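You operate a simulated robot arm through the tools that you are given. There is no shell and no other tool. Be economical: measure what you need, move in short steps, check, and stop when the job is done.

The job below is to be done with a simulated two-armed robot. You get a single attempt, and the scene is never put back.

## Task
Pick up the yellow strap grip with one hand, pass it to the other hand and put it on the top of the small table with teal legs.

Only the result counts: the job must be done as asked and must still hold three seconds after the hand-in. Knocking over, shifting, dropping, spilling or breaking anything else fails it.

## Robot
Two 7-joint arms with three-finger grippers on one trunk, on a base that drives. Base frame: it is fixed to the floor where the robot stands at the start and does not move with it; the origin is under the middle of the robot, x ahead of it, y to its left, z up. Readings come in mm, degrees, newtons and seconds.
The left shoulder is at the start at [30, 124, 1008], the right one opposite. With the tool pointing down near the work surface each hand reaches from about 100 to 780 mm from the robot's upright axis, wherever it stands, measured 20 degrees to its own side. Places, roughly: top of the small table with teal legs [1400, -1300, 800]; yellow strap grip (4x3x10 cm) [500, -100, 800]. Payload 2.2 kg a hand.
Tool frame (each hand has its own): the origin (TCP) lies between the finger pads and is the grasp point; the fingertips stand 28 mm ahead of it; z points along the fingers, y is the line along which they close. The gripper opens to 102 mm. The gripper's body begins 71 mm behind the TCP.
Orientation is told as [roll, pitch, yaw] about the base's x, y, z axes, in that order, counted from this pose: with the fingers straight down and closing along the base's y, the tool's x points along the base's -x, its y along +y and its z along -z.

## Interface
- The arms move only by the tool drive_tool. It takes "left_deltas", "right_deltas" or both (then of equal length, played together; a hand with none holds still); each is a list of rows, each a list of 7 numbers: the turn, a rotation vector about the tool's x, y, z in units of 180 degrees (1.0 is 180 degrees), then the shift along the tool's x, y, z in units of 150 mm (1.0 is 150 mm), then the gripper command, from -1 (shut) to 1 (fully open), values between in proportion. In form: [[wx, wy, wz, tx, ty, tz, jaw], ...]. A call has 1 to 20 rows; each row is the pose to reach, as a shift and turn from the pose commanded when the call began, along the tool's axes at that moment. A call with a number of a shift or a turn outside -1 to 1 is refused whole. Rows are played at 5 a second. More than 50 mm and 8.6 degrees between two rows, or a gripper value outside its range, and nothing of the call is played. Where a pose cannot be reached the arm comes as near as it can. A force on the tool above 40 N (or 10 N above the force at the start of the call, whichever is more), or a blocked arm, ends the call early, and 0.2 s more pass. The fingers move at their own pace and stop on an object; they squeeze with about 31 N. The grip force told is the motor's: it shows also when the fingers shut on nothing. Time passes only in rows, and 0.2 s behind the last, so rows that repeat a pose let the fingers close. It gives the time, the measured TCP pose, the force on the tool (base axes), the opening and the grip force at its end, in the units of the frame above (readings bear some noise), with the torque about the TCP (base axes, N m) and any sound that the robot's microphone picked up.
- Cameras (640 x 400 px; columns grow to the right, rows downward): "scene" is now at [42, -17.5, 1718.3]; the picture's right is [-0.21, -0.98, 0.00], its down [-0.80, 0.17, -0.58] and it looks along [0.56, -0.12, -0.82] (base axes); focal length 266 px, centre (320, 200). "left" rides on the left gripper at [72, 38, -86] in its tool frame; the picture's right is [-0.47, 0.89, 0.00], its down [-0.60, -0.32, -0.73] and it looks along [-0.65, -0.34, 0.68] (tool axes); focal length 256 px, centre (320, 200). "right" rides on the right gripper at [69, 44, -86] in its tool frame; the picture's right is [-0.53, 0.85, 0.00], its down [-0.58, -0.37, -0.73] and it looks along [-0.62, -0.39, 0.68] (tool axes); focal length 256 px, centre (320, 200). There is no depth. A picture from a camera that has moved, and an enlarged one, comes with that camera's place and axes in the base frame and with its lens.
- snapshot(camera): a new picture of that camera. It takes no simulated time.
- move_column(by): slides the trunk up (or, below 0, down) by that many mm; the arms and the scene camera ride with it, the base frame stays. It gives what a move gives, with no picture.
- steer(legs): drives the robot by 1 to 6 legs, each [ahead, left, turn to the left] in mm, mm and degrees, along the robot's own axes; the way and the turn of a leg run together, so that a leg with both is an arc; at most 1500 mm and 180 degrees a leg. The arms and the cameras ride along, it lands a little off, and it stops where it bumps. It gives what a move gives.
- pan_tilt(pan, tilt): turns the head with the scene camera to pan (to the left, within 143 degrees either way) and tilt (down, from -29 to 69), counted from straight ahead of the robot. It gives what a move gives.
- close_up(camera, box): a new picture of the part [left, top, right, bottom] of that camera's present view, enlarged. It takes no simulated time.
- close_job(): hands the job in; it is judged then, once.

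Go step by step. Nothing tells you exact positions but the pictures and the camera data: compare them with the known pose of the tool, close in by small moves and look again before you grip or let go. The budget is 120 turns and 108 pictures, counting those below and the enlarged ones. Unless the task says otherwise, let go and move clear before handing in.

The tools are called after "Request:" as a command line: name --argument value ..., lists and objects as JSON in quotes. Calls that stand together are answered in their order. drive_tool: Moves the arms, as the interface text tells. Its arguments: {"type":"object","properties":{"left_deltas":{"type":"array"},"right_deltas":{"type":"array"}},"required":[]} The other tools are called the same way: move_column (by) slides the trunk up or down; steer (legs) drives the base; pan_tilt (pan, tilt) turns the head that bears the scene camera; snapshot (camera) takes a picture; close_up (camera, box) takes an enlarged picture of a part of a camera's view; close_job () hands the job in.

At the start:

```text
time: 0.0
left_ee_pos: [479.8, 115.4, 1024.8]
left_tcp_rot: [0.0, 0.0, 0.0]
left_force: [0.2, -0.3, -0.1]
left_torque: [-0.02, 0.01, -0.01]
left_gripper_width: 102.1
left_grasp_force: 0.0
right_ee_pos: [379.5, -175.5, 1083.8]
right_tcp_rot: [0.0, -0.1, 0.0]
right_force: [1.1, 0.4, -0.1]
right_torque: [-0.03, 0.0, -0.02]
right_gripper_width: 102.0
right_grasp_force: 0.0
trunk travel left (down, up): [-250.0, 290.0]
robot x, y, heading: [0.3, -0.8, -0.1]
head pan, tilt: [-11.9, 54.7]
```

scene: 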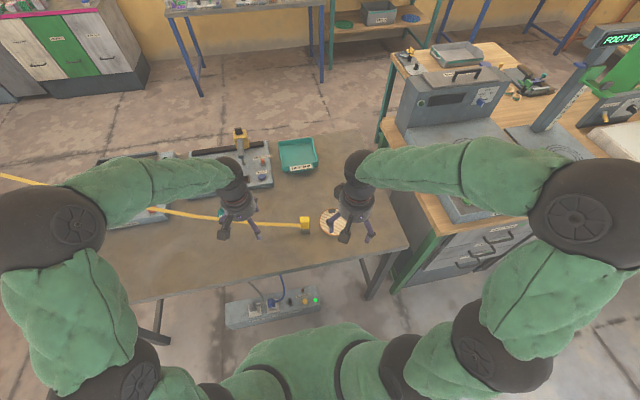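
right: 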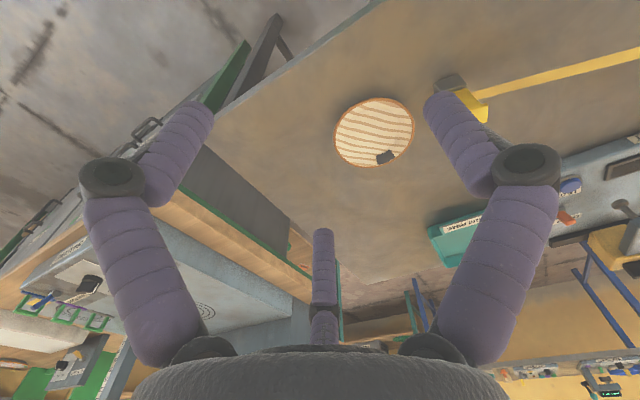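
left: 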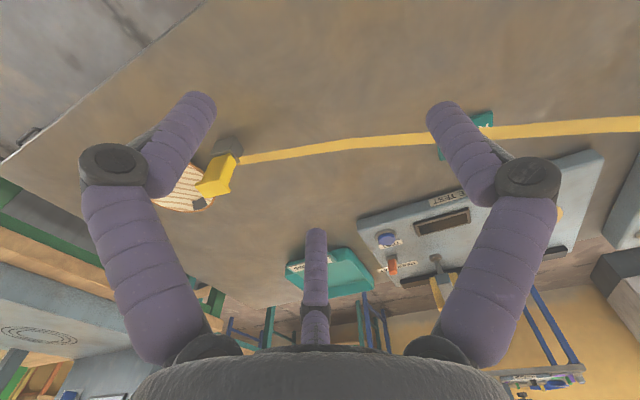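

The yellow grip stands on the table near [500,-100], with a yellow strap running off to the left. I'll look closer before planning.

Request:
close_up --camera "scene" --box '[130, 120, 370, 270]'

Request:
close_up --camera "left" --box '[120, 80, 360, 230]'

Request:
close_up --camera "scene" --box '[0, 120, 240, 270]'

Request:
pan_tilt --pan -45 --tilt 30

```text
2.67 times, centred on (250, 195) of scene
camera zoom: at [42.0, -17.5, 1718.3], right [-0.21, -0.98, 0.0], down [-0.8, 0.17, -0.58], along [0.56, -0.12, -0.82], focal length 708 px, centre (507, 213)
```

zoom: 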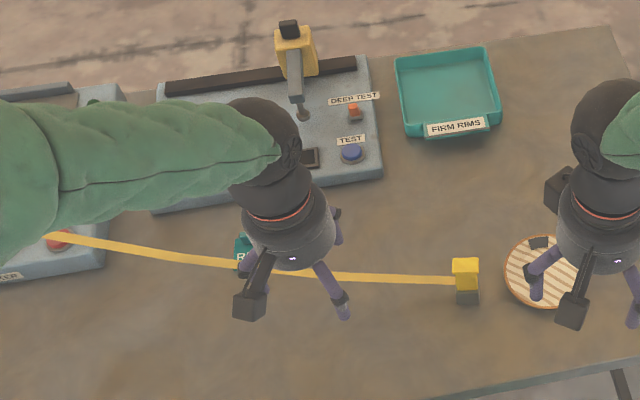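

```text
2.67 times, centred on (240, 155) of left
camera zoom: at [408.2, 153.7, 1111.1], right [0.47, 0.89, 0.0], down [0.6, -0.32, 0.73], along [0.65, -0.34, -0.68], focal length 683 px, centre (533, 320)
```

zoom: 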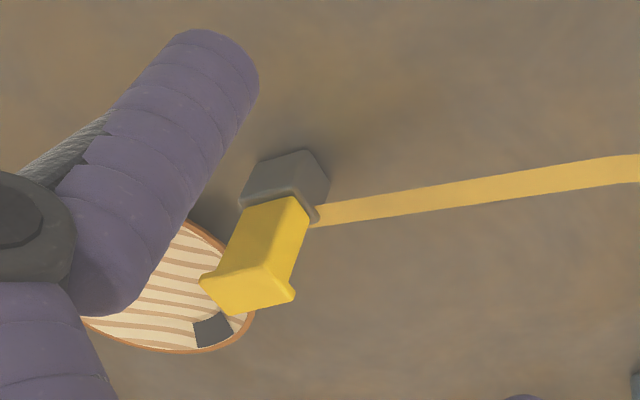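

```text
2.67 times, centred on (120, 195) of scene
camera zoom: at [42.0, -17.5, 1718.3], right [-0.21, -0.98, 0.0], down [-0.8, 0.17, -0.58], along [0.56, -0.12, -0.82], focal length 708 px, centre (853, 213)
```

zoom: 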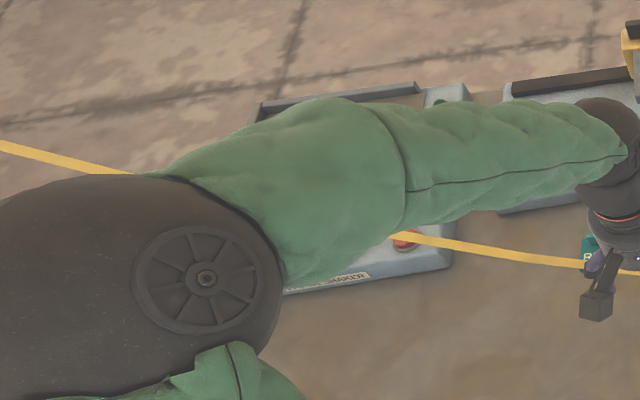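

```text
time: 1.0
left_ee_pos: [481.4, 115.6, 1025.0]
left_tcp_rot: [0.1, 0.1, 0.0]
left_force: [0.7, -0.7, -0.8]
left_torque: [-0.03, 0.02, 0.0]
left_gripper_width: 102.1
left_grasp_force: 0.2
right_ee_pos: [379.3, -176.2, 1082.6]
right_tcp_rot: [0.0, 0.0, -0.1]
right_force: [0.7, -0.4, 0.2]
right_torque: [-0.02, 0.01, -0.04]
right_gripper_width: 101.9
right_grasp_force: 0.1
trunk travel left (down, up): [-250.0, 290.0]
robot x, y, heading: [2.6, 2.2, -0.2]
head pan, tilt: [-45.0, 30.0]
```

The strap runs off to the left, over a device and apparently up to something. I'll look at where it ends and at the teal table.

Request:
snapshot --camera "scene"

Request:
pan_tilt --pan 60 --tilt 25

Request:
snapshot --camera "scene"

```text
101 pictures are left
camera scene: at [35.2, -66.4, 1753.9], right [-0.71, -0.71, 0.0], down [-0.35, 0.35, -0.87], along [0.61, -0.61, -0.5], focal length 266 px, centre (320, 200)
```

scene: 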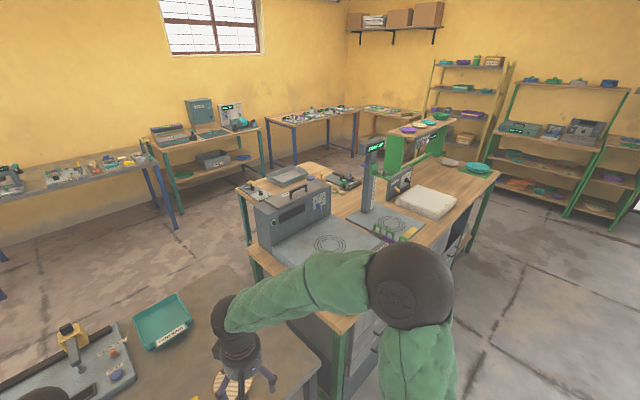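

```text
time: 2.8
left_ee_pos: [480.9, 115.8, 1025.5]
left_tcp_rot: [0.0, 0.1, 0.0]
left_force: [-0.2, 0.6, -0.6]
left_torque: [0.01, -0.01, -0.02]
left_gripper_width: 102.1
left_grasp_force: 0.1
right_ee_pos: [379.5, -176.5, 1083.7]
right_tcp_rot: [0.0, 0.0, 0.0]
right_force: [0.2, 0.5, 0.0]
right_torque: [-0.04, 0.0, -0.02]
right_gripper_width: 101.9
right_grasp_force: 0.0
trunk travel left (down, up): [-250.0, 290.0]
robot x, y, heading: [0.6, -1.9, 0.1]
head pan, tilt: [60.0, 25.0]
```

```text
100 pictures are left
camera scene: at [17.3, 77.2, 1761.9], right [0.87, -0.5, 0.0], down [-0.21, -0.37, -0.91], along [0.45, 0.78, -0.42], focal length 266 px, centre (320, 200)
```

scene: 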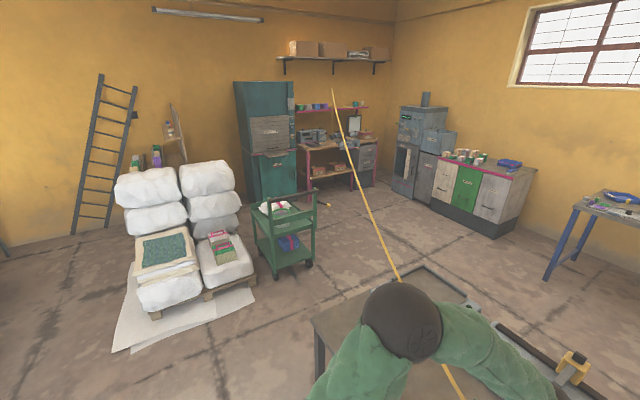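

The strap leads far off left. I'll zoom on its far end and on the grip's table area.

Request:
close_up --camera "scene" --box '[260, 70, 450, 300]'

Request:
close_up --camera "scene" --box '[290, 80, 390, 200]'

Request:
pan_tilt --pan 20 --tilt 50

Request:
snapshot --camera "scene"

```text
1.74 times, centred on (355, 185) of scene
camera zoom: at [17.3, 77.2, 1761.9], right [0.87, -0.5, 0.0], down [-0.21, -0.37, -0.91], along [0.45, 0.78, -0.42], focal length 462 px, centre (259, 226)
```

zoom: 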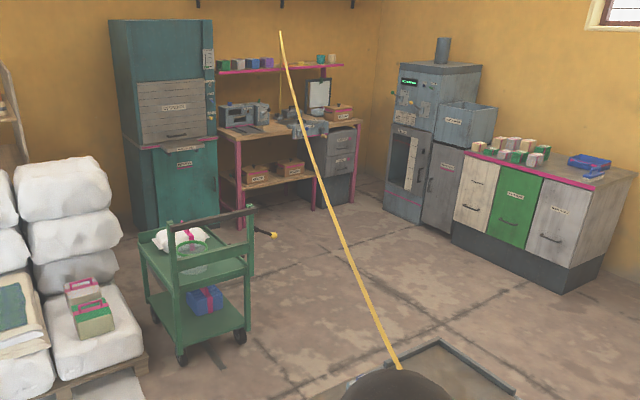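

```text
3.33 times, centred on (340, 140) of scene
camera zoom: at [17.3, 77.2, 1761.9], right [0.87, -0.5, 0.0], down [-0.21, -0.37, -0.91], along [0.45, 0.78, -0.42], focal length 885 px, centre (253, 400)
```

zoom: 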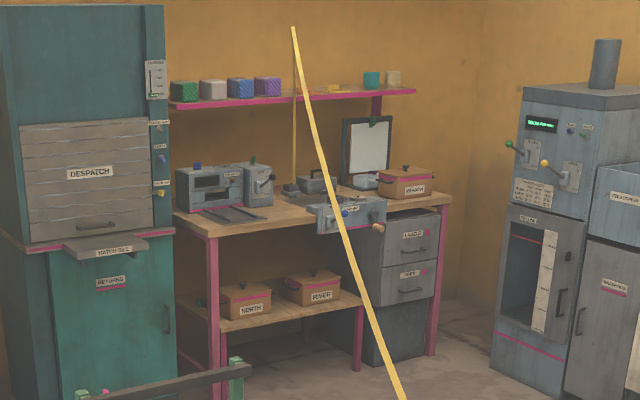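

```text
time: 3.9
left_ee_pos: [480.5, 115.6, 1025.6]
left_tcp_rot: [-0.1, 0.0, 0.0]
left_force: [-0.8, -0.2, -0.2]
left_torque: [0.0, 0.04, -0.02]
left_gripper_width: 102.1
left_grasp_force: 0.1
right_ee_pos: [379.9, -176.0, 1083.3]
right_tcp_rot: [0.0, 0.1, 0.0]
right_force: [0.1, 1.1, 0.3]
right_torque: [-0.02, 0.0, 0.0]
right_gripper_width: 102.1
right_grasp_force: 0.1
trunk travel left (down, up): [-250.0, 290.0]
robot x, y, heading: [-0.7, -1.4, -0.0]
head pan, tilt: [20.0, 50.0]
```

```text
97 pictures are left
camera scene: at [43.5, 23.9, 1724.5], right [0.34, -0.94, 0.0], down [-0.72, -0.26, -0.64], along [0.6, 0.22, -0.77], focal length 266 px, centre (320, 200)
```

scene: 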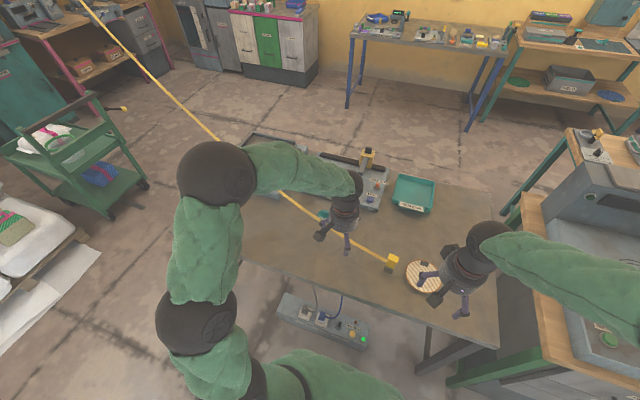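

The strap comes from a pole on the far desk. Next I inspect the target table and the grip.

Request:
close_up --camera "scene" --box '[330, 210, 460, 300]'

Request:
pan_tilt --pan -42 --tilt 28

Request:
close_up --camera "scene" --box '[180, 140, 400, 280]'

Request:
close_up --camera "scene" --box '[340, 120, 580, 270]'

```text
4.44 times, centred on (395, 255) of scene
camera zoom: at [43.5, 23.9, 1724.5], right [0.34, -0.94, 0.0], down [-0.72, -0.26, -0.64], along [0.6, 0.22, -0.77], focal length 1180 px, centre (-13, -44)
```

zoom: 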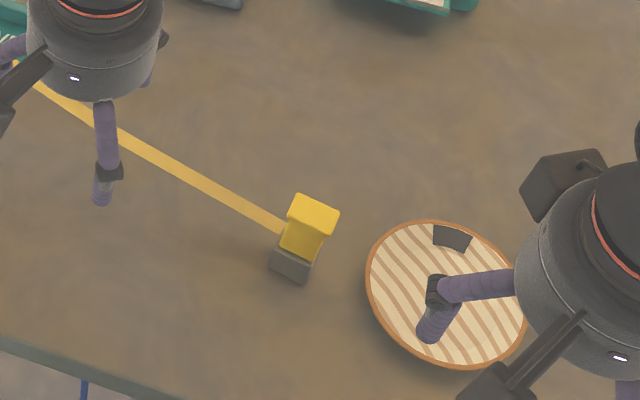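

```text
time: 5.2
left_ee_pos: [478.9, 116.0, 1024.8]
left_tcp_rot: [0.0, 0.0, 0.0]
left_force: [0.6, -0.1, 0.1]
left_torque: [0.01, 0.02, -0.03]
left_gripper_width: 102.1
left_grasp_force: 0.1
right_ee_pos: [378.4, -176.5, 1083.8]
right_tcp_rot: [-0.1, 0.0, 0.0]
right_force: [0.3, 0.5, -0.1]
right_torque: [-0.02, -0.01, 0.03]
right_gripper_width: 101.9
right_grasp_force: 0.0
trunk travel left (down, up): [-250.0, 290.0]
robot x, y, heading: [-1.9, 3.1, -0.2]
head pan, tilt: [-42.0, 28.0]
```

```text
2.86 times, centred on (290, 210) of scene
camera zoom: at [39.0, -63.5, 1757.1], right [-0.67, -0.74, 0.0], down [-0.35, 0.31, -0.88], along [0.66, -0.59, -0.47], focal length 758 px, centre (406, 171)
```

zoom: 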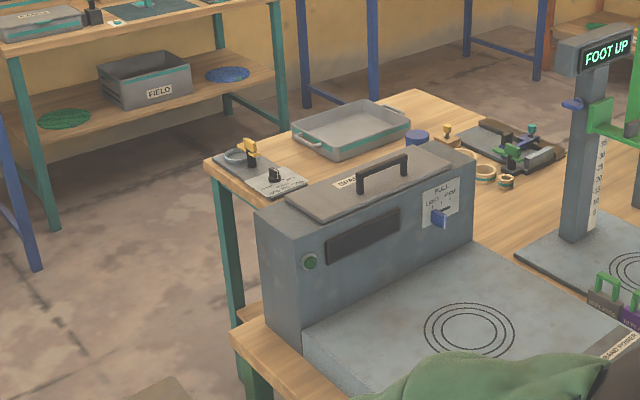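

```text
2.67 times, centred on (460, 195) of scene
camera zoom: at [39.0, -63.5, 1757.1], right [-0.67, -0.74, 0.0], down [-0.35, 0.31, -0.88], along [0.66, -0.59, -0.47], focal length 708 px, centre (-53, 213)
```

zoom: 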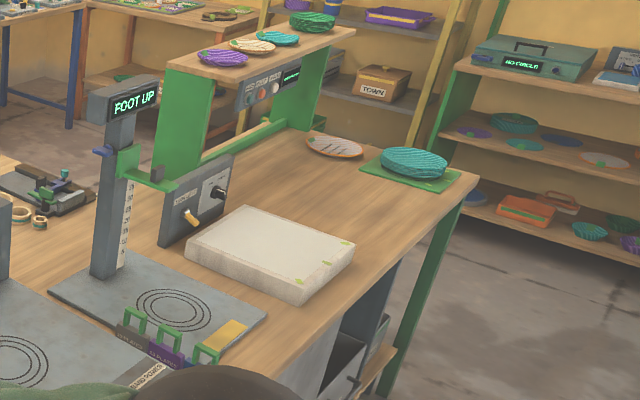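

The grip stands at about (540, -63), top z≈890, table z≈790. The strap runs to a pole top near (2550, 4070, 1570), so I'll pick with the left hand, pass to the right and drive around the left end of the bench. First I turn the left hand so it closes along x, and move the right hand aside.

Request:
drive_tool --left_deltas '[[0, 0, 0.04, -0.03, -0.08, 0, 1], [0, 0, 0.08, -0.06, -0.16, 0, 1], [0, 0, 0.12, -0.1, -0.24, 0, 1], [0, 0, 0.16, -0.14, -0.32, 0, 1], [0, 0, 0.2, -0.18, -0.4, 0, 1], [0, 0, 0.24, -0.22, -0.48, 0, 1], [0, 0, 0.28, -0.25, -0.56, 0, 1], [0, 0, 0.32, -0.28, -0.64, 0, 1], [0, 0, 0.36, -0.31, -0.72, 0, 1], [0, 0, 0.4, -0.34, -0.8, 0, 1], [0, 0, 0.44, -0.37, -0.88, 0, 1], [0, 0, 0.48, -0.4, -0.94, 0, 1], [0, 0, 0.5, -0.4, -1, 0, 1]]' --right_deltas '[[0, 0, 0, 0, -0.08, 0, 1], [0, 0, 0, 0, -0.16, 0, 1], [0, 0, 0, 0, -0.24, 0, 1], [0, 0, 0, 0, -0.32, 0, 1], [0, 0, 0, 0, -0.4, 0, 1], [0, 0, 0, 0, -0.48, 0, 1], [0, 0, 0, 0, -0.56, 0, 1], [0, 0, 0, 0, -0.64, 0, 1], [0, 0, 0, 0, -0.72, 0, 1], [0, 0, 0, 0, -0.8, 0, 1], [0, 0, 0, 0, -0.8, 0, 1], [0, 0, 0, 0, -0.8, 0, 1], [0, 0, 0, 0, -0.8, 0, 1]]'

Request:
snapshot --camera "left"

Request:
pan_tilt --pan 0 --tilt 60

Request:
snapshot --camera "scene"

```text
time: 8.0
left_ee_pos: [541.3, -34.2, 1025.0]
left_tcp_rot: [0.0, 0.1, -90.1]
left_force: [-0.1, 0.1, 0.6]
left_torque: [0.03, -0.03, -0.01]
left_gripper_width: 102.1
left_grasp_force: 0.1
right_ee_pos: [379.9, -296.7, 1084.6]
right_tcp_rot: [0.0, 0.0, 0.1]
right_force: [-0.7, 0.2, 0.3]
right_torque: [0.03, -0.01, 0.0]
right_gripper_width: 102.2
right_grasp_force: 0.2
trunk travel left (down, up): [-250.0, 290.0]
robot x, y, heading: [-1.0, -0.3, -0.1]
head pan, tilt: [-42.0, 28.0]
```

```text
93 pictures are left
camera left: at [579.4, 38.4, 1111.3], right [0.88, -0.47, 0.0], down [-0.32, -0.6, 0.73], along [-0.34, -0.65, -0.68], focal length 256 px, centre (320, 200)
```

left: 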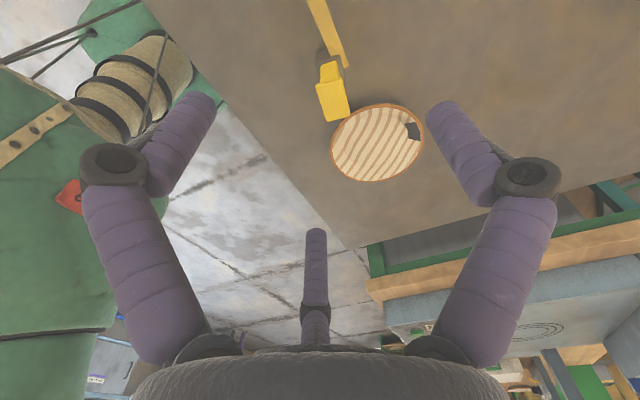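

```text
time: 9.1
left_ee_pos: [540.3, -34.6, 1026.4]
left_tcp_rot: [0.0, 0.0, -90.0]
left_force: [0.0, 0.4, -0.6]
left_torque: [-0.02, 0.0, -0.04]
left_gripper_width: 102.0
left_grasp_force: 0.0
right_ee_pos: [379.1, -295.9, 1084.9]
right_tcp_rot: [0.1, 0.0, 0.0]
right_force: [0.1, 0.2, -0.1]
right_torque: [-0.02, -0.03, -0.02]
right_gripper_width: 102.2
right_grasp_force: 0.0
trunk travel left (down, up): [-250.0, 290.0]
robot x, y, heading: [-1.6, -1.2, 0.1]
head pan, tilt: [0.0, 60.0]
```

```text
92 pictures are left
camera scene: at [37.9, -2.7, 1711.9], right [0.0, -1.0, 0.0], down [-0.87, 0.0, -0.5], along [0.5, 0.0, -0.87], focal length 266 px, centre (320, 200)
```

scene: 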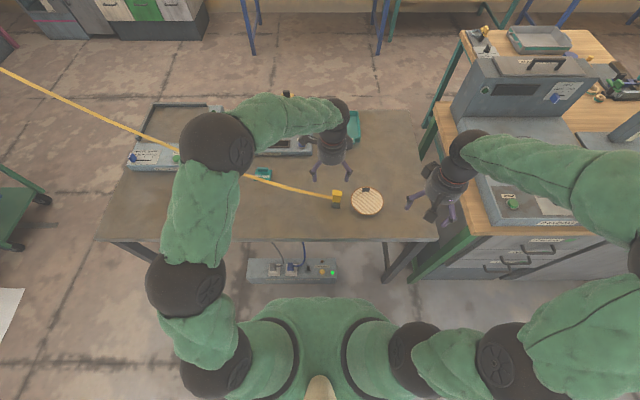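

Request:
close_up --camera "left" --box '[280, 30, 400, 130]'

Request:
close_up --camera "scene" --box '[300, 165, 390, 225]'

```text
4.00 times, centred on (340, 80) of left
camera zoom: at [579.3, 38.7, 1111.3], right [0.89, -0.46, 0.0], down [-0.32, -0.6, 0.73], along [-0.34, -0.65, -0.68], focal length 1024 px, centre (240, 680)
```

zoom: 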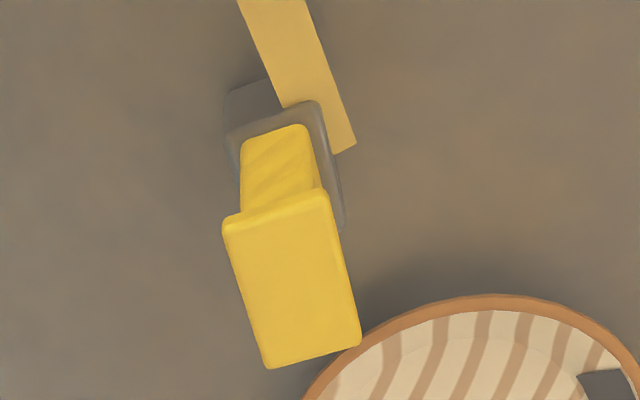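

```text
6.67 times, centred on (345, 195) of scene
camera zoom: at [37.9, -2.7, 1711.9], right [0.0, -1.0, 0.0], down [-0.87, 0.0, -0.5], along [0.5, 0.0, -0.87], focal length 1770 px, centre (153, 233)
```

zoom: 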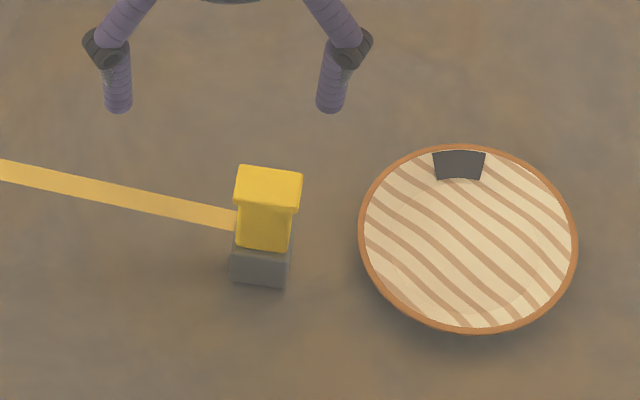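

The grip top is at about (539, -65, 886), yawed about -8.6°, with a flared cap, a yellow waist and a grey foot. I'll hover the left fingers just above it and check.

Request:
drive_tool --left_deltas '[[0, 0, 0.024, -0.1, 0, 0, 1], [0, 0, 0.048, -0.2, -0.01, 0, 1], [0, 0, 0.048, -0.2, -0.01, 0.3, 1], [0, 0, 0.048, -0.2, -0.01, 0.5, 1], [0, 0, 0.048, -0.2, -0.01, 0.65, 1], [0, 0, 0.048, -0.2, -0.01, 0.65, 1]]'

Request:
snapshot --camera "left"

Request:
close_up --camera "scene" --box '[300, 165, 390, 225]'

```text
time: 10.5
left_ee_pos: [539.4, -64.1, 928.0]
left_tcp_rot: [0.0, -0.1, -98.8]
left_force: [0.5, 1.0, 0.6]
left_torque: [-0.01, -0.02, 0.02]
left_gripper_width: 102.1
left_grasp_force: 0.0
right_ee_pos: [379.5, -294.9, 1084.4]
right_tcp_rot: [-0.1, -0.1, 0.0]
right_force: [0.4, -1.0, 0.2]
right_torque: [0.0, -0.03, 0.0]
right_gripper_width: 102.1
right_grasp_force: 0.1
trunk travel left (down, up): [-250.0, 290.0]
robot x, y, heading: [-2.2, -0.4, -0.0]
head pan, tilt: [0.0, 60.0]
```

```text
89 pictures are left
camera left: at [587.7, 1.8, 1014.1], right [0.81, -0.59, 0.0], down [-0.41, -0.55, 0.73], along [-0.43, -0.59, -0.68], focal length 256 px, centre (320, 200)
```

left: 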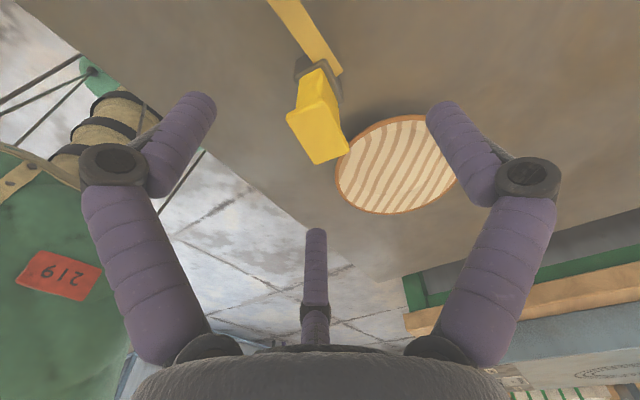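

```text
6.67 times, centred on (345, 195) of scene
camera zoom: at [37.4, -2.6, 1711.9], right [0.0, -1.0, 0.0], down [-0.87, 0.0, -0.5], along [0.5, 0.0, -0.87], focal length 1770 px, centre (153, 233)
```

zoom: 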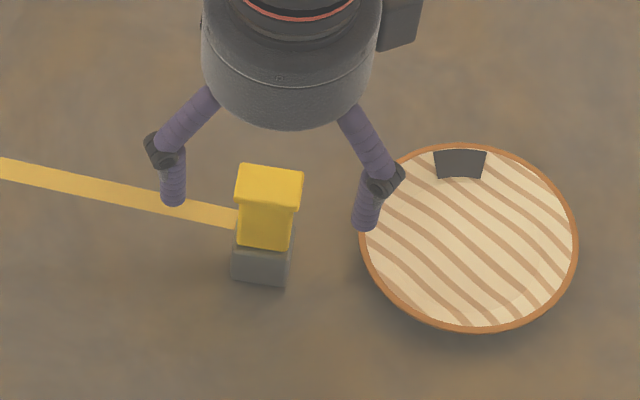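

The gripper actually shows three fingers, all well clear of the grip. I descend to cap height and close.

Request:
drive_tool --left_deltas '[[0, 0, 0, 0, 0, 0.16, 1], [0, 0, 0, 0, 0, 0.33, 1], [0, 0, 0, 0, 0, 0.33, 0.2], [0, 0, 0, 0, 0, 0.33, -0.2], [0, 0, 0, 0, 0, 0.33, -0.6], [0, 0, 0, 0, 0, 0.33, -1], [0, 0, 0, 0, 0, 0.33, -1]]'

Request:
close_up --camera "left" --box '[160, 0, 480, 200]'

Request:
close_up --camera "scene" --box '[300, 165, 390, 225]'

```text
time: 12.1
left_ee_pos: [538.3, -64.1, 879.2]
left_tcp_rot: [0.1, 0.1, -98.5]
left_force: [-1.2, 0.2, 1.4]
left_torque: [-0.07, 0.1, -0.05]
left_gripper_width: 38.0
left_grasp_force: 31.0
right_ee_pos: [380.6, -295.6, 1084.9]
right_tcp_rot: [0.0, -0.1, 0.0]
right_force: [0.5, 1.1, 0.4]
right_torque: [0.0, 0.01, 0.0]
right_gripper_width: 102.1
right_grasp_force: 0.0
trunk travel left (down, up): [-250.0, 290.0]
robot x, y, heading: [2.8, 0.4, 0.0]
head pan, tilt: [0.0, 60.0]
```

```text
2.00 times, centred on (320, 100) of left
camera zoom: at [587.3, 2.2, 964.9], right [0.81, -0.59, 0.0], down [-0.4, -0.55, 0.73], along [-0.43, -0.59, -0.68], focal length 512 px, centre (320, 400)
```

zoom: 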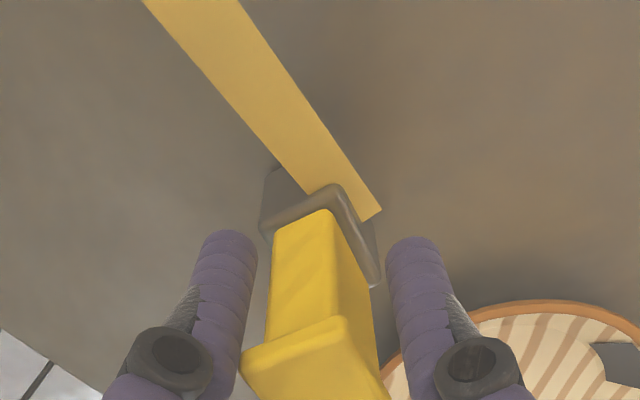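

```text
6.67 times, centred on (345, 195) of scene
camera zoom: at [37.6, -2.6, 1711.9], right [0.0, -1.0, 0.0], down [-0.87, 0.0, -0.5], along [0.5, 0.0, -0.87], focal length 1770 px, centre (153, 233)
```

zoom: 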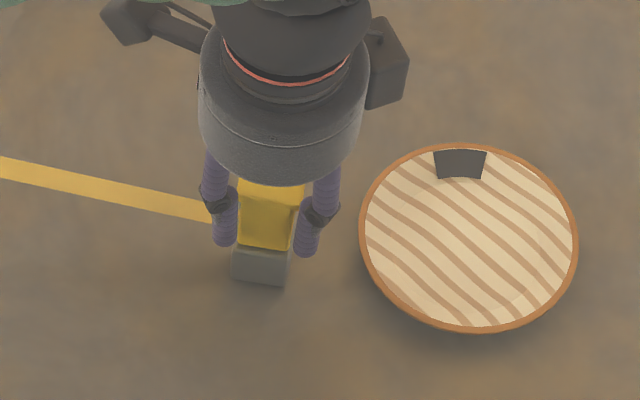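

The jaws hold at 38 mm with 31 N. I lift gently and read the strap's pull.

Request:
drive_tool --left_deltas '[[0, 0, 0, 0, 0, -0.1, -1], [0, 0, 0, 0, 0, -0.2, -1], [0, 0, 0, 0, 0, -0.3, -1], [0, 0, 0, 0, 0, -0.4, -1], [0, 0, 0, 0, 0, -0.4, -1]]'

Request:
snapshot --camera "scene"

Request:
snapshot --camera "left"

```text
time: 13.3
left_ee_pos: [538.2, -64.4, 939.2]
left_tcp_rot: [0.0, -0.1, -98.5]
left_force: [0.5, -0.3, -0.9]
left_torque: [0.04, -0.01, 0.0]
left_gripper_width: 38.0
left_grasp_force: 31.0
right_ee_pos: [380.4, -294.3, 1084.8]
right_tcp_rot: [0.0, -0.1, -0.1]
right_force: [0.2, 0.1, 0.2]
right_torque: [0.01, -0.02, 0.01]
right_gripper_width: 102.2
right_grasp_force: 0.0
trunk travel left (down, up): [-250.0, 290.0]
robot x, y, heading: [3.3, 2.2, 0.0]
head pan, tilt: [0.0, 60.0]
```

```text
85 pictures are left
camera scene: at [38.1, -2.8, 1711.8], right [0.0, -1.0, 0.0], down [-0.87, 0.0, -0.5], along [0.5, 0.0, -0.87], focal length 266 px, centre (320, 200)
```

scene: 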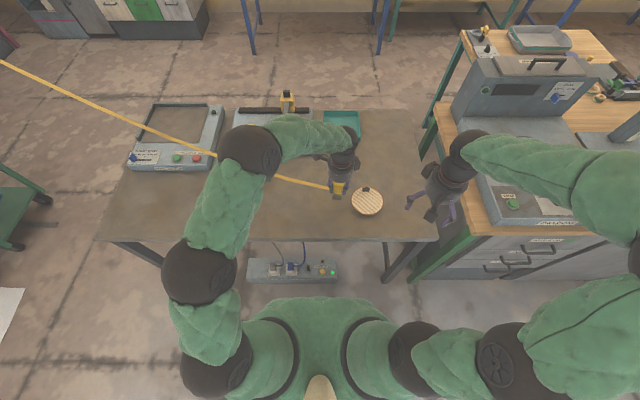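

```text
84 pictures are left
camera left: at [587.3, 2.1, 1025.1], right [0.81, -0.59, 0.0], down [-0.4, -0.55, 0.73], along [-0.43, -0.59, -0.68], focal length 256 px, centre (320, 200)
```

left: 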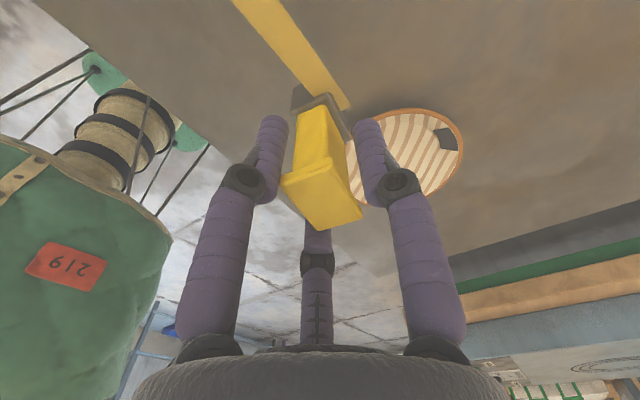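

No noticeable pull from the strap, and the object is light. I bring the grip up to a handover point at about (500,-90,1040) and start turning the right hand.

Request:
drive_tool --left_deltas '[[0, 0, 0, 0, 0, -0.15, -1], [0, 0, 0, 0, 0, -0.3, -1], [0, 0, -0.01, -0.05, -0.05, -0.45, -1], [0, 0, -0.02, -0.1, -0.1, -0.6, -1], [0, 0, -0.035, -0.15, -0.16, -0.673, -1], [0, 0, -0.047, -0.209, -0.225, -0.673, -1], [0, 0, -0.047, -0.209, -0.225, -0.673, -1], [0, 0, -0.047, -0.209, -0.225, -0.673, -1], [0, 0, -0.047, -0.209, -0.225, -0.673, -1], [0, 0, -0.047, -0.209, -0.225, -0.673, -1], [0, 0, -0.047, -0.209, -0.225, -0.673, -1], [0, 0, -0.047, -0.209, -0.225, -0.673, -1], [0, 0, -0.047, -0.209, -0.225, -0.673, -1]]' --right_deltas '[[0, 0, -0.04, -0.05, 0, 0, 1], [0, 0, -0.08, -0.1, 0, 0, 1], [0, 0, -0.12, -0.15, 0, 0, 1], [0, 0, -0.16, -0.2, 0, 0, 1], [0, 0, -0.2, -0.25, 0, 0, 1], [0, 0, -0.24, -0.3, 0, 0, 1], [0, 0, -0.28, -0.35, 0, 0, 1], [0, 0, -0.32, -0.4, 0, 0, 1], [0, 0, -0.36, -0.45, 0, 0, 1], [0, 0, -0.4, -0.5, 0, 0, 1], [0, 0, -0.44, -0.55, 0, 0, 1], [0, 0, -0.48, -0.6, 0, 0, 1], [0, 0, -0.5, -0.667, 0, 0, 1]]'

Request:
drive_tool --right_deltas '[[0, -0.04, 0, 0, 0, 0, 1], [0, -0.08, 0, 0, 0, 0, 1], [0, -0.12, 0, 0, 0, 0, 1], [0, -0.16, 0, 0, 0, 0, 1], [0, -0.2, 0, 0, 0, 0, 1], [0, -0.24, 0, 0, 0, 0, 1], [0, -0.25, 0, 0, 0, 0, 1], [0, -0.25, 0, 0, 0, 0, 1]]'

Request:
snapshot --camera "scene"

Request:
snapshot --camera "right"

```text
time: 16.1
left_ee_pos: [502.4, -90.5, 1039.5]
left_tcp_rot: [0.0, 0.0, -90.2]
left_force: [0.3, -0.3, -1.3]
left_torque: [-0.02, 0.04, 0.02]
left_gripper_width: 38.0
left_grasp_force: 30.8
right_ee_pos: [480.9, -295.7, 1083.6]
right_tcp_rot: [0.0, 0.0, 90.0]
right_force: [0.2, 0.2, 0.7]
right_torque: [0.03, 0.03, 0.01]
right_gripper_width: 101.9
right_grasp_force: 0.0
trunk travel left (down, up): [-250.0, 290.0]
robot x, y, heading: [-2.2, 2.8, -0.3]
head pan, tilt: [0.0, 60.0]
```

```text
time: 17.9
left_ee_pos: [500.7, -91.6, 1039.8]
left_tcp_rot: [-0.1, 0.0, -90.2]
left_force: [0.8, 0.2, -0.5]
left_torque: [-0.02, -0.03, 0.0]
left_gripper_width: 37.9
left_grasp_force: 31.2
right_ee_pos: [479.4, -294.6, 1083.2]
right_tcp_rot: [0.0, -45.2, 89.9]
right_force: [0.1, 0.0, -0.4]
right_torque: [0.03, 0.0, 0.01]
right_gripper_width: 102.0
right_grasp_force: 0.1
trunk travel left (down, up): [-250.0, 290.0]
robot x, y, heading: [0.3, -1.6, 0.1]
head pan, tilt: [0.0, 60.0]
```

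```text
83 pictures are left
camera scene: at [38.0, -2.8, 1711.8], right [0.0, -1.0, 0.0], down [-0.87, 0.0, -0.5], along [0.5, 0.0, -0.87], focal length 266 px, centre (320, 200)
```

scene: 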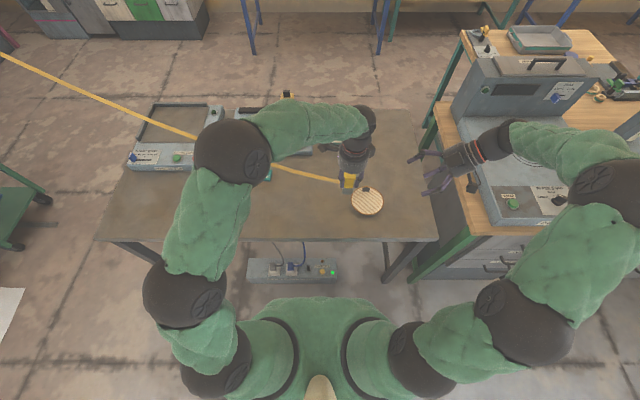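

```text
82 pictures are left
camera right: at [435.1, -405.4, 1095.7], right [-0.85, 0.38, 0.38], down [0.36, -0.11, 0.92], along [0.39, 0.92, -0.04], focal length 256 px, centre (320, 200)
```

right: 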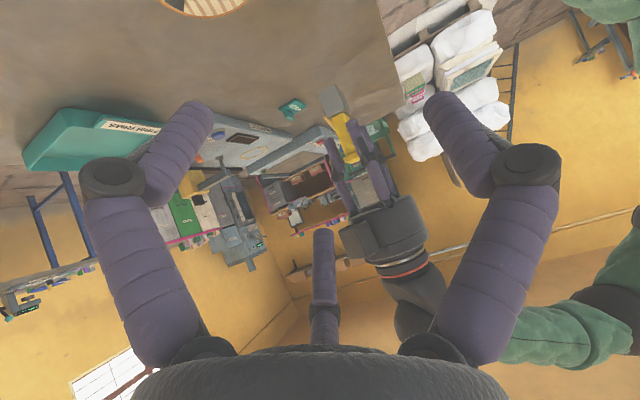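

The right hand has the tilt I wanted. I move it to a standoff and check alignment.

Request:
drive_tool --right_deltas '[[0, 0, 0, -0.15, -0.05, 0, 1], [0, 0, 0, -0.3, -0.1, 0, 1], [0, 0, 0, -0.46, -0.143, 0, 1], [0, 0, 0, -0.46, -0.143, 0.25, 1], [0, 0, 0, -0.46, -0.143, 0.5, 1], [0, 0, 0, -0.46, -0.143, 0.724, 1], [0, 0, 0, -0.46, -0.143, 0.724, 1]]'

Request:
snapshot --camera "right"

Request:
close_up --camera "scene" --box '[300, 120, 450, 220]'

```text
time: 19.5
left_ee_pos: [500.9, -91.3, 1039.6]
left_tcp_rot: [0.1, 0.0, -90.2]
left_force: [1.0, 0.6, -1.3]
left_torque: [-0.01, -0.04, 0.03]
left_gripper_width: 37.7
left_grasp_force: 31.4
right_ee_pos: [501.6, -169.5, 1058.2]
right_tcp_rot: [-0.1, -45.0, 89.9]
right_force: [-0.6, -0.1, 0.6]
right_torque: [-0.02, 0.0, -0.02]
right_gripper_width: 101.8
right_grasp_force: 0.0
trunk travel left (down, up): [-250.0, 290.0]
robot x, y, heading: [0.4, 0.2, 0.2]
head pan, tilt: [0.0, 60.0]
```

```text
81 pictures are left
camera right: at [457.0, -279.4, 1070.7], right [-0.85, 0.38, 0.38], down [0.36, -0.11, 0.93], along [0.39, 0.92, -0.04], focal length 256 px, centre (320, 200)
```

right: 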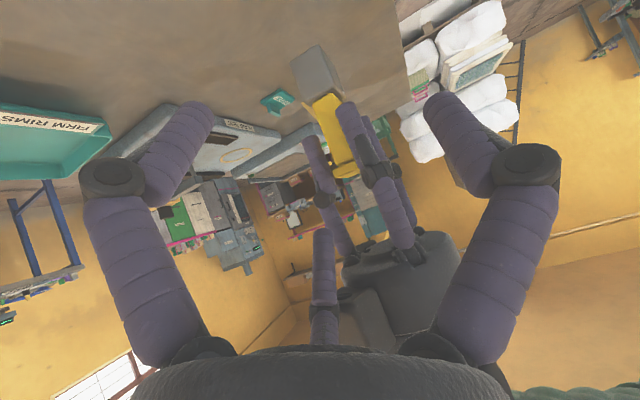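

```text
4.00 times, centred on (375, 170) of scene
camera zoom: at [37.5, -2.8, 1711.9], right [0.0, -1.0, 0.0], down [-0.87, 0.0, -0.5], along [0.5, 0.0, -0.87], focal length 1062 px, centre (100, 320)
```

zoom: 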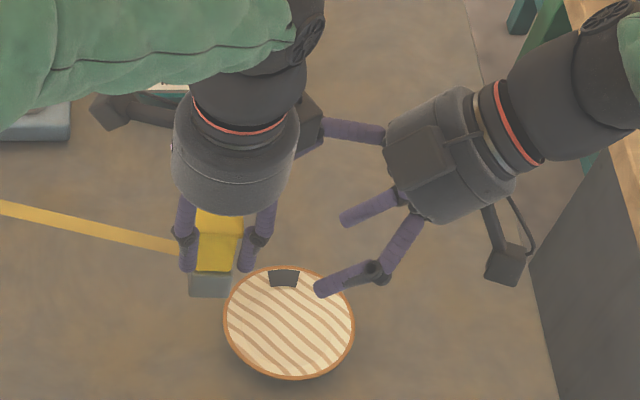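

Request:
close_up --camera "right" --box '[260, 30, 400, 200]'

```text
2.35 times, centred on (330, 115) of right
camera zoom: at [457.0, -279.4, 1070.7], right [-0.85, 0.38, 0.38], down [0.36, -0.11, 0.93], along [0.39, 0.92, -0.04], focal length 602 px, centre (296, 400)
```

zoom: 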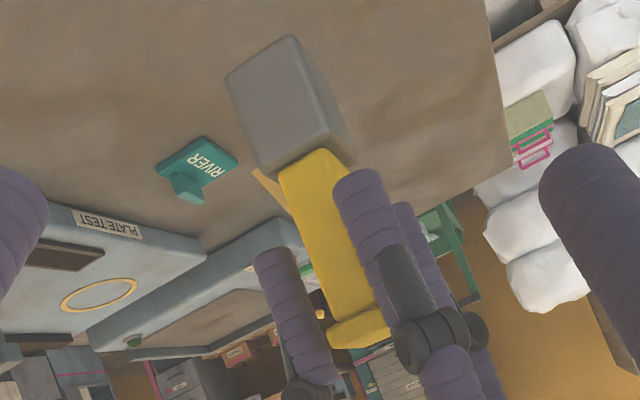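

The grip measures about 90 mm: foot z 960–995, cap top about 1050 in hand. I tilt the right hand 5° more and approach the grey foot slowly along its axis.

Request:
drive_tool --right_deltas '[[0, -0.014, 0, 0, 0, 0, 0.5], [0, -0.028, 0, -0.026, 0.004, 0, 0.5], [0, -0.028, 0, -0.026, 0.004, 0.1, 0.5], [0, -0.028, 0, -0.026, 0.004, 0.2, 0.5], [0, -0.028, 0, -0.026, 0.004, 0.3, 0.5], [0, -0.028, 0, -0.026, 0.004, 0.35, 0.5], [0, -0.028, 0, -0.026, 0.004, 0.35, 0.5]]'

Request:
snapshot --camera "right"

Request:
close_up --camera "left" --box '[160, 0, 480, 200]'

Request:
close_up --camera "scene" --box '[300, 120, 450, 220]'

```text
time: 21.1
left_ee_pos: [501.1, -89.8, 1038.8]
left_tcp_rot: [-0.2, 0.0, -90.2]
left_force: [-5.8, 2.3, -4.2]
left_torque: [0.08, 0.04, -0.05]
left_gripper_width: 37.9
left_grasp_force: 30.5
right_ee_pos: [502.1, -129.5, 1022.3]
right_tcp_rot: [-0.2, -50.1, 90.0]
right_force: [5.8, -2.8, 2.0]
right_torque: [0.05, 0.08, -0.2]
right_gripper_width: 84.1
right_grasp_force: 2.3
trunk travel left (down, up): [-250.0, 290.0]
robot x, y, heading: [-3.3, -0.5, 0.1]
head pan, tilt: [0.0, 60.0]
```

```text
78 pictures are left
camera right: at [457.6, -240.0, 1024.2], right [-0.85, 0.34, 0.41], down [0.36, -0.19, 0.91], along [0.39, 0.92, 0.04], focal length 256 px, centre (320, 200)
```

right: 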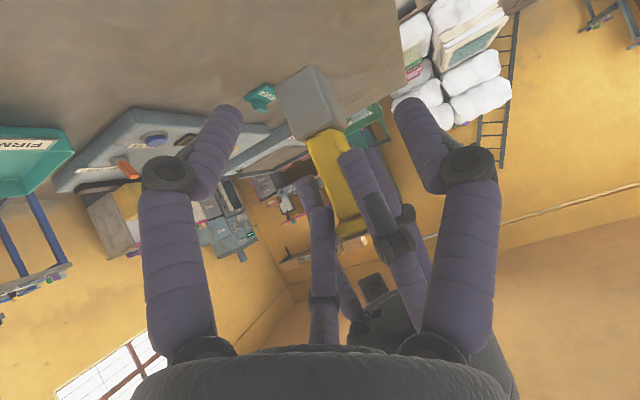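

```text
2.00 times, centred on (320, 100) of left
camera zoom: at [538.8, -18.4, 1125.7], right [0.88, -0.47, 0.0], down [-0.32, -0.6, 0.73], along [-0.34, -0.65, -0.68], focal length 512 px, centre (320, 400)
```

zoom: 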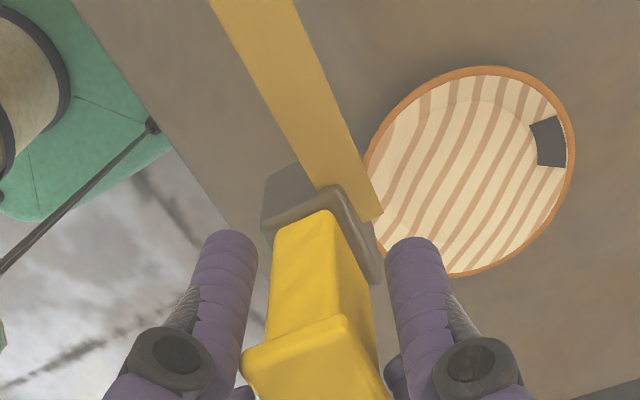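

```text
4.00 times, centred on (375, 170) of scene
camera zoom: at [38.0, -2.6, 1711.8], right [0.0, -1.0, 0.0], down [-0.87, 0.0, -0.5], along [0.5, 0.0, -0.87], focal length 1062 px, centre (100, 320)
```

zoom: 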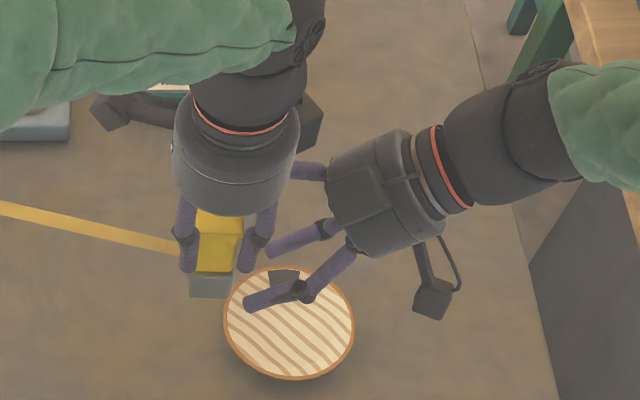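

Both hands felt equal and opposite forces: the right's third finger touched the left hand, so the three fingers are real. I back off and switch to an end-to-end handover. The left hand tilts 60° and the right comes coaxially at the foot end, with the strap leaving sideways between them.

Request:
drive_tool --right_deltas '[[0, 0, 0, 0, 0, -0.2, 1], [0, 0, 0, 0, 0, -0.45, 1], [0, 0, 0, 0, 0, -0.7, 1], [0, 0, 0, 0, 0, -0.95, 1], [0, 0, 0, 0, 0, -0.95, 1]]'

Request:
drive_tool --left_deltas '[[0, -0.03, 0, 0.1, 0, -0.1, -1], [0, -0.07, 0, 0.2, -0.03, -0.2, -1], [0, -0.11, 0, 0.3, -0.06, -0.3, -1], [0, -0.15, 0, 0.4, -0.1, -0.4, -1], [0, -0.19, 0, 0.5, -0.14, -0.5, -1], [0, -0.23, 0, 0.6, -0.17, -0.533, -1], [0, -0.27, 0, 0.6, -0.2, -0.533, -1], [0, -0.31, 0, 0.6, -0.2, -0.533, -1], [0, -0.333, 0, 0.6, -0.2, -0.533, -1], [0, -0.333, 0, 0.6, -0.2, -0.533, -1]]'

Request:
snapshot --camera "scene"

Request:
snapshot --camera "left"

```text
time: 22.3
left_ee_pos: [501.5, -90.6, 1039.2]
left_tcp_rot: [0.0, 0.1, -90.2]
left_force: [-1.2, -0.5, -0.8]
left_torque: [0.0, 0.02, 0.0]
left_gripper_width: 38.4
left_grasp_force: 31.4
right_ee_pos: [500.3, -240.5, 1113.5]
right_tcp_rot: [0.0, -50.0, 90.0]
right_force: [0.9, 0.1, -0.1]
right_torque: [0.01, -0.02, 0.01]
right_gripper_width: 102.1
right_grasp_force: 0.0
trunk travel left (down, up): [-250.0, 290.0]
robot x, y, heading: [-2.5, -3.7, 0.0]
head pan, tilt: [0.0, 60.0]
```

```text
time: 24.5
left_ee_pos: [471.7, -0.3, 1119.6]
left_tcp_rot: [-0.1, -60.1, -90.2]
left_force: [0.3, 0.3, -0.8]
left_torque: [0.06, 0.01, 0.0]
left_gripper_width: 38.4
left_grasp_force: 31.3
right_ee_pos: [500.9, -240.7, 1114.9]
right_tcp_rot: [0.1, -50.1, 90.0]
right_force: [-0.7, 0.4, -0.2]
right_torque: [0.01, 0.01, -0.01]
right_gripper_width: 102.2
right_grasp_force: 0.0
trunk travel left (down, up): [-250.0, 290.0]
robot x, y, heading: [-0.2, -3.0, 0.1]
head pan, tilt: [0.0, 60.0]
```

```text
75 pictures are left
camera scene: at [37.9, -2.6, 1711.9], right [0.0, -1.0, 0.0], down [-0.87, 0.0, -0.5], along [0.5, 0.0, -0.87], focal length 266 px, centre (320, 200)
```

scene: 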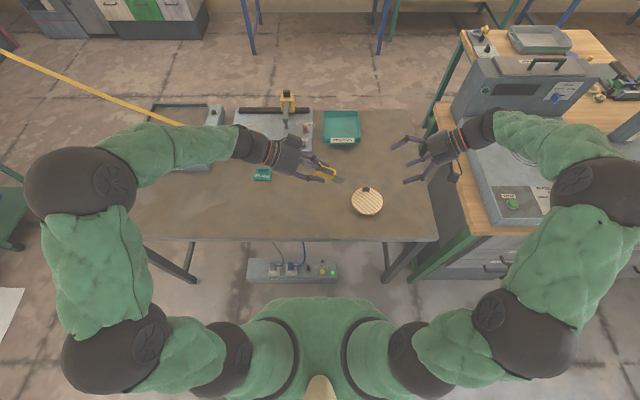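

```text
74 pictures are left
camera left: at [509.9, 111.0, 1099.5], right [0.88, -0.23, 0.4], down [-0.32, 0.33, 0.89], along [-0.34, -0.91, 0.22], focal length 256 px, centre (320, 200)
```

left: 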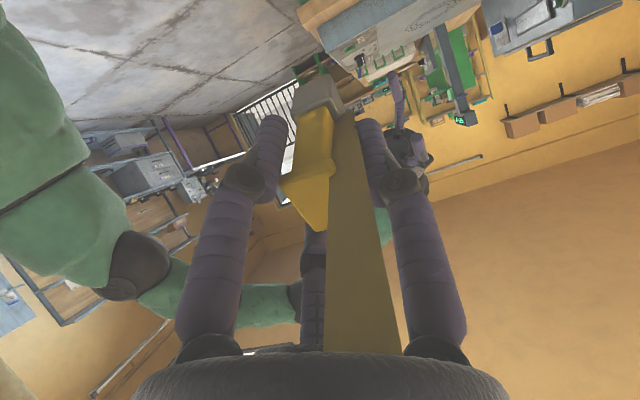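

The strap seems to run close to the left hand now; I'll check its real course.

Request:
close_up --camera "scene" --box '[130, 90, 370, 240]'

Request:
snapshot --camera "right"

```text
2.67 times, centred on (250, 165) of scene
camera zoom: at [37.9, -2.6, 1711.9], right [0.0, -1.0, 0.0], down [-0.87, 0.0, -0.5], along [0.5, 0.0, -0.87], focal length 708 px, centre (507, 293)
```

zoom: 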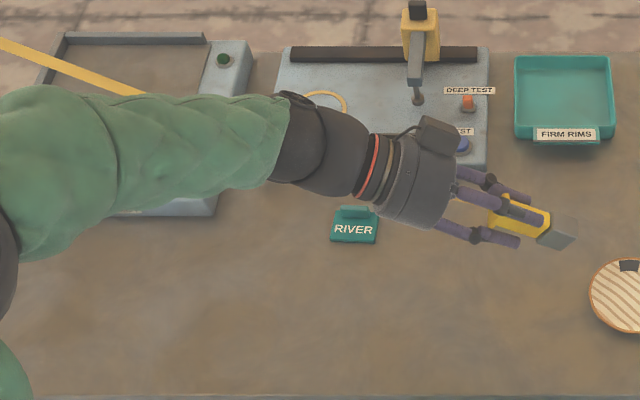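

```text
72 pictures are left
camera right: at [455.7, -350.4, 1116.4], right [-0.85, 0.34, 0.41], down [0.36, -0.19, 0.91], along [0.39, 0.92, 0.04], focal length 256 px, centre (320, 200)
```

right: 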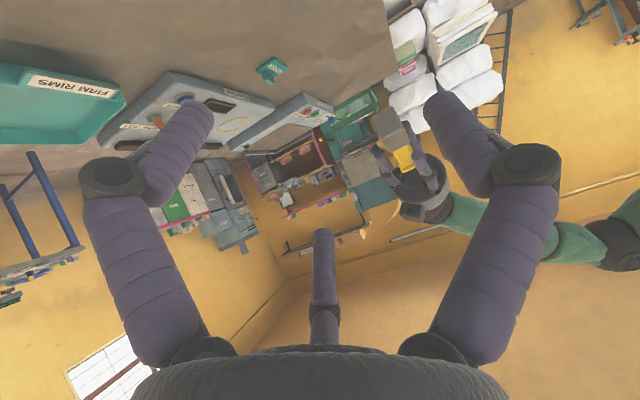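

The strap runs under the left arm without any pull. I raise the trunk for clearance above the table, then turn the right hand to face up-left, coaxial with the grip.

Request:
move_column --by 120

Request:
drive_tool --right_deltas '[[0, -0.035, 0, 0.04, 0.03, -0.05, 1], [0, -0.07, 0, 0.08, 0.06, -0.1, 1], [0, -0.105, 0, 0.12, 0.09, -0.1, 1], [0, -0.14, 0, 0.16, 0.12, -0.1, 1], [0, -0.175, 0, 0.2, 0.15, -0.1, 1], [0, -0.21, 0, 0.24, 0.18, -0.1, 1], [0, -0.245, 0, 0.28, 0.19, -0.1, 1], [0, -0.28, 0, 0.32, 0.19, -0.1, 1], [0, -0.315, 0, 0.36, 0.19, -0.1, 1], [0, -0.35, 0, 0.4, 0.19, -0.1, 1], [0, -0.389, 0, 0.4, 0.19, -0.1, 1], [0, -0.389, 0, 0.4, 0.19, -0.1, 1]]'

Request:
snapshot --camera "scene"

```text
time: 26.0
left_ee_pos: [472.0, -1.1, 1239.2]
left_tcp_rot: [0.0, -60.0, -90.1]
left_force: [0.9, -0.8, -0.6]
left_torque: [0.05, 0.01, 0.02]
left_gripper_width: 38.6
left_grasp_force: 31.3
right_ee_pos: [499.3, -239.8, 1233.8]
right_tcp_rot: [0.1, -50.1, 90.0]
right_force: [0.5, 0.1, 0.5]
right_torque: [0.02, 0.0, -0.02]
right_gripper_width: 101.7
right_grasp_force: 0.0
trunk travel left (down, up): [-370.0, 170.0]
robot x, y, heading: [0.4, -0.3, -0.1]
head pan, tilt: [0.0, 60.0]
```

```text
time: 28.6
left_ee_pos: [471.7, -0.8, 1239.2]
left_tcp_rot: [0.0, -59.9, -90.2]
left_force: [0.4, -0.5, -1.3]
left_torque: [0.08, 0.01, 0.0]
left_gripper_width: 38.3
left_grasp_force: 31.8
right_ee_pos: [458.3, -253.8, 1193.1]
right_tcp_rot: [179.9, -61.8, -90.3]
right_force: [-0.8, -1.3, 0.7]
right_torque: [-0.04, -0.02, -0.02]
right_gripper_width: 102.0
right_grasp_force: 0.0
right hand out of reach, approached as far as the arm can: row 10, 11, 12
trunk travel left (down, up): [-370.0, 170.0]
robot x, y, heading: [-2.1, -2.7, -0.1]
head pan, tilt: [0.0, 60.0]
```

```text
71 pictures are left
camera scene: at [36.9, -3.3, 1831.9], right [0.0, -1.0, 0.0], down [-0.87, 0.0, -0.5], along [0.5, 0.0, -0.87], focal length 266 px, centre (320, 200)
```

scene: 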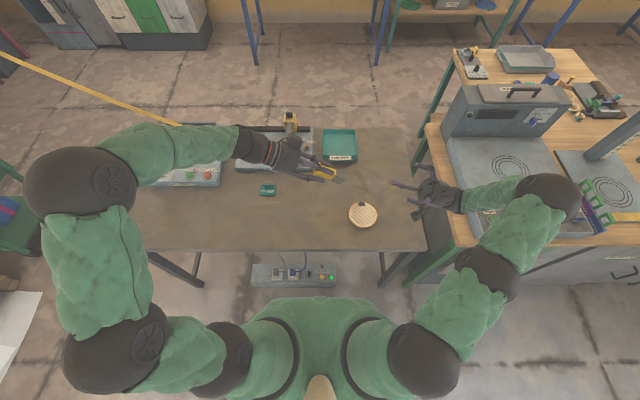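

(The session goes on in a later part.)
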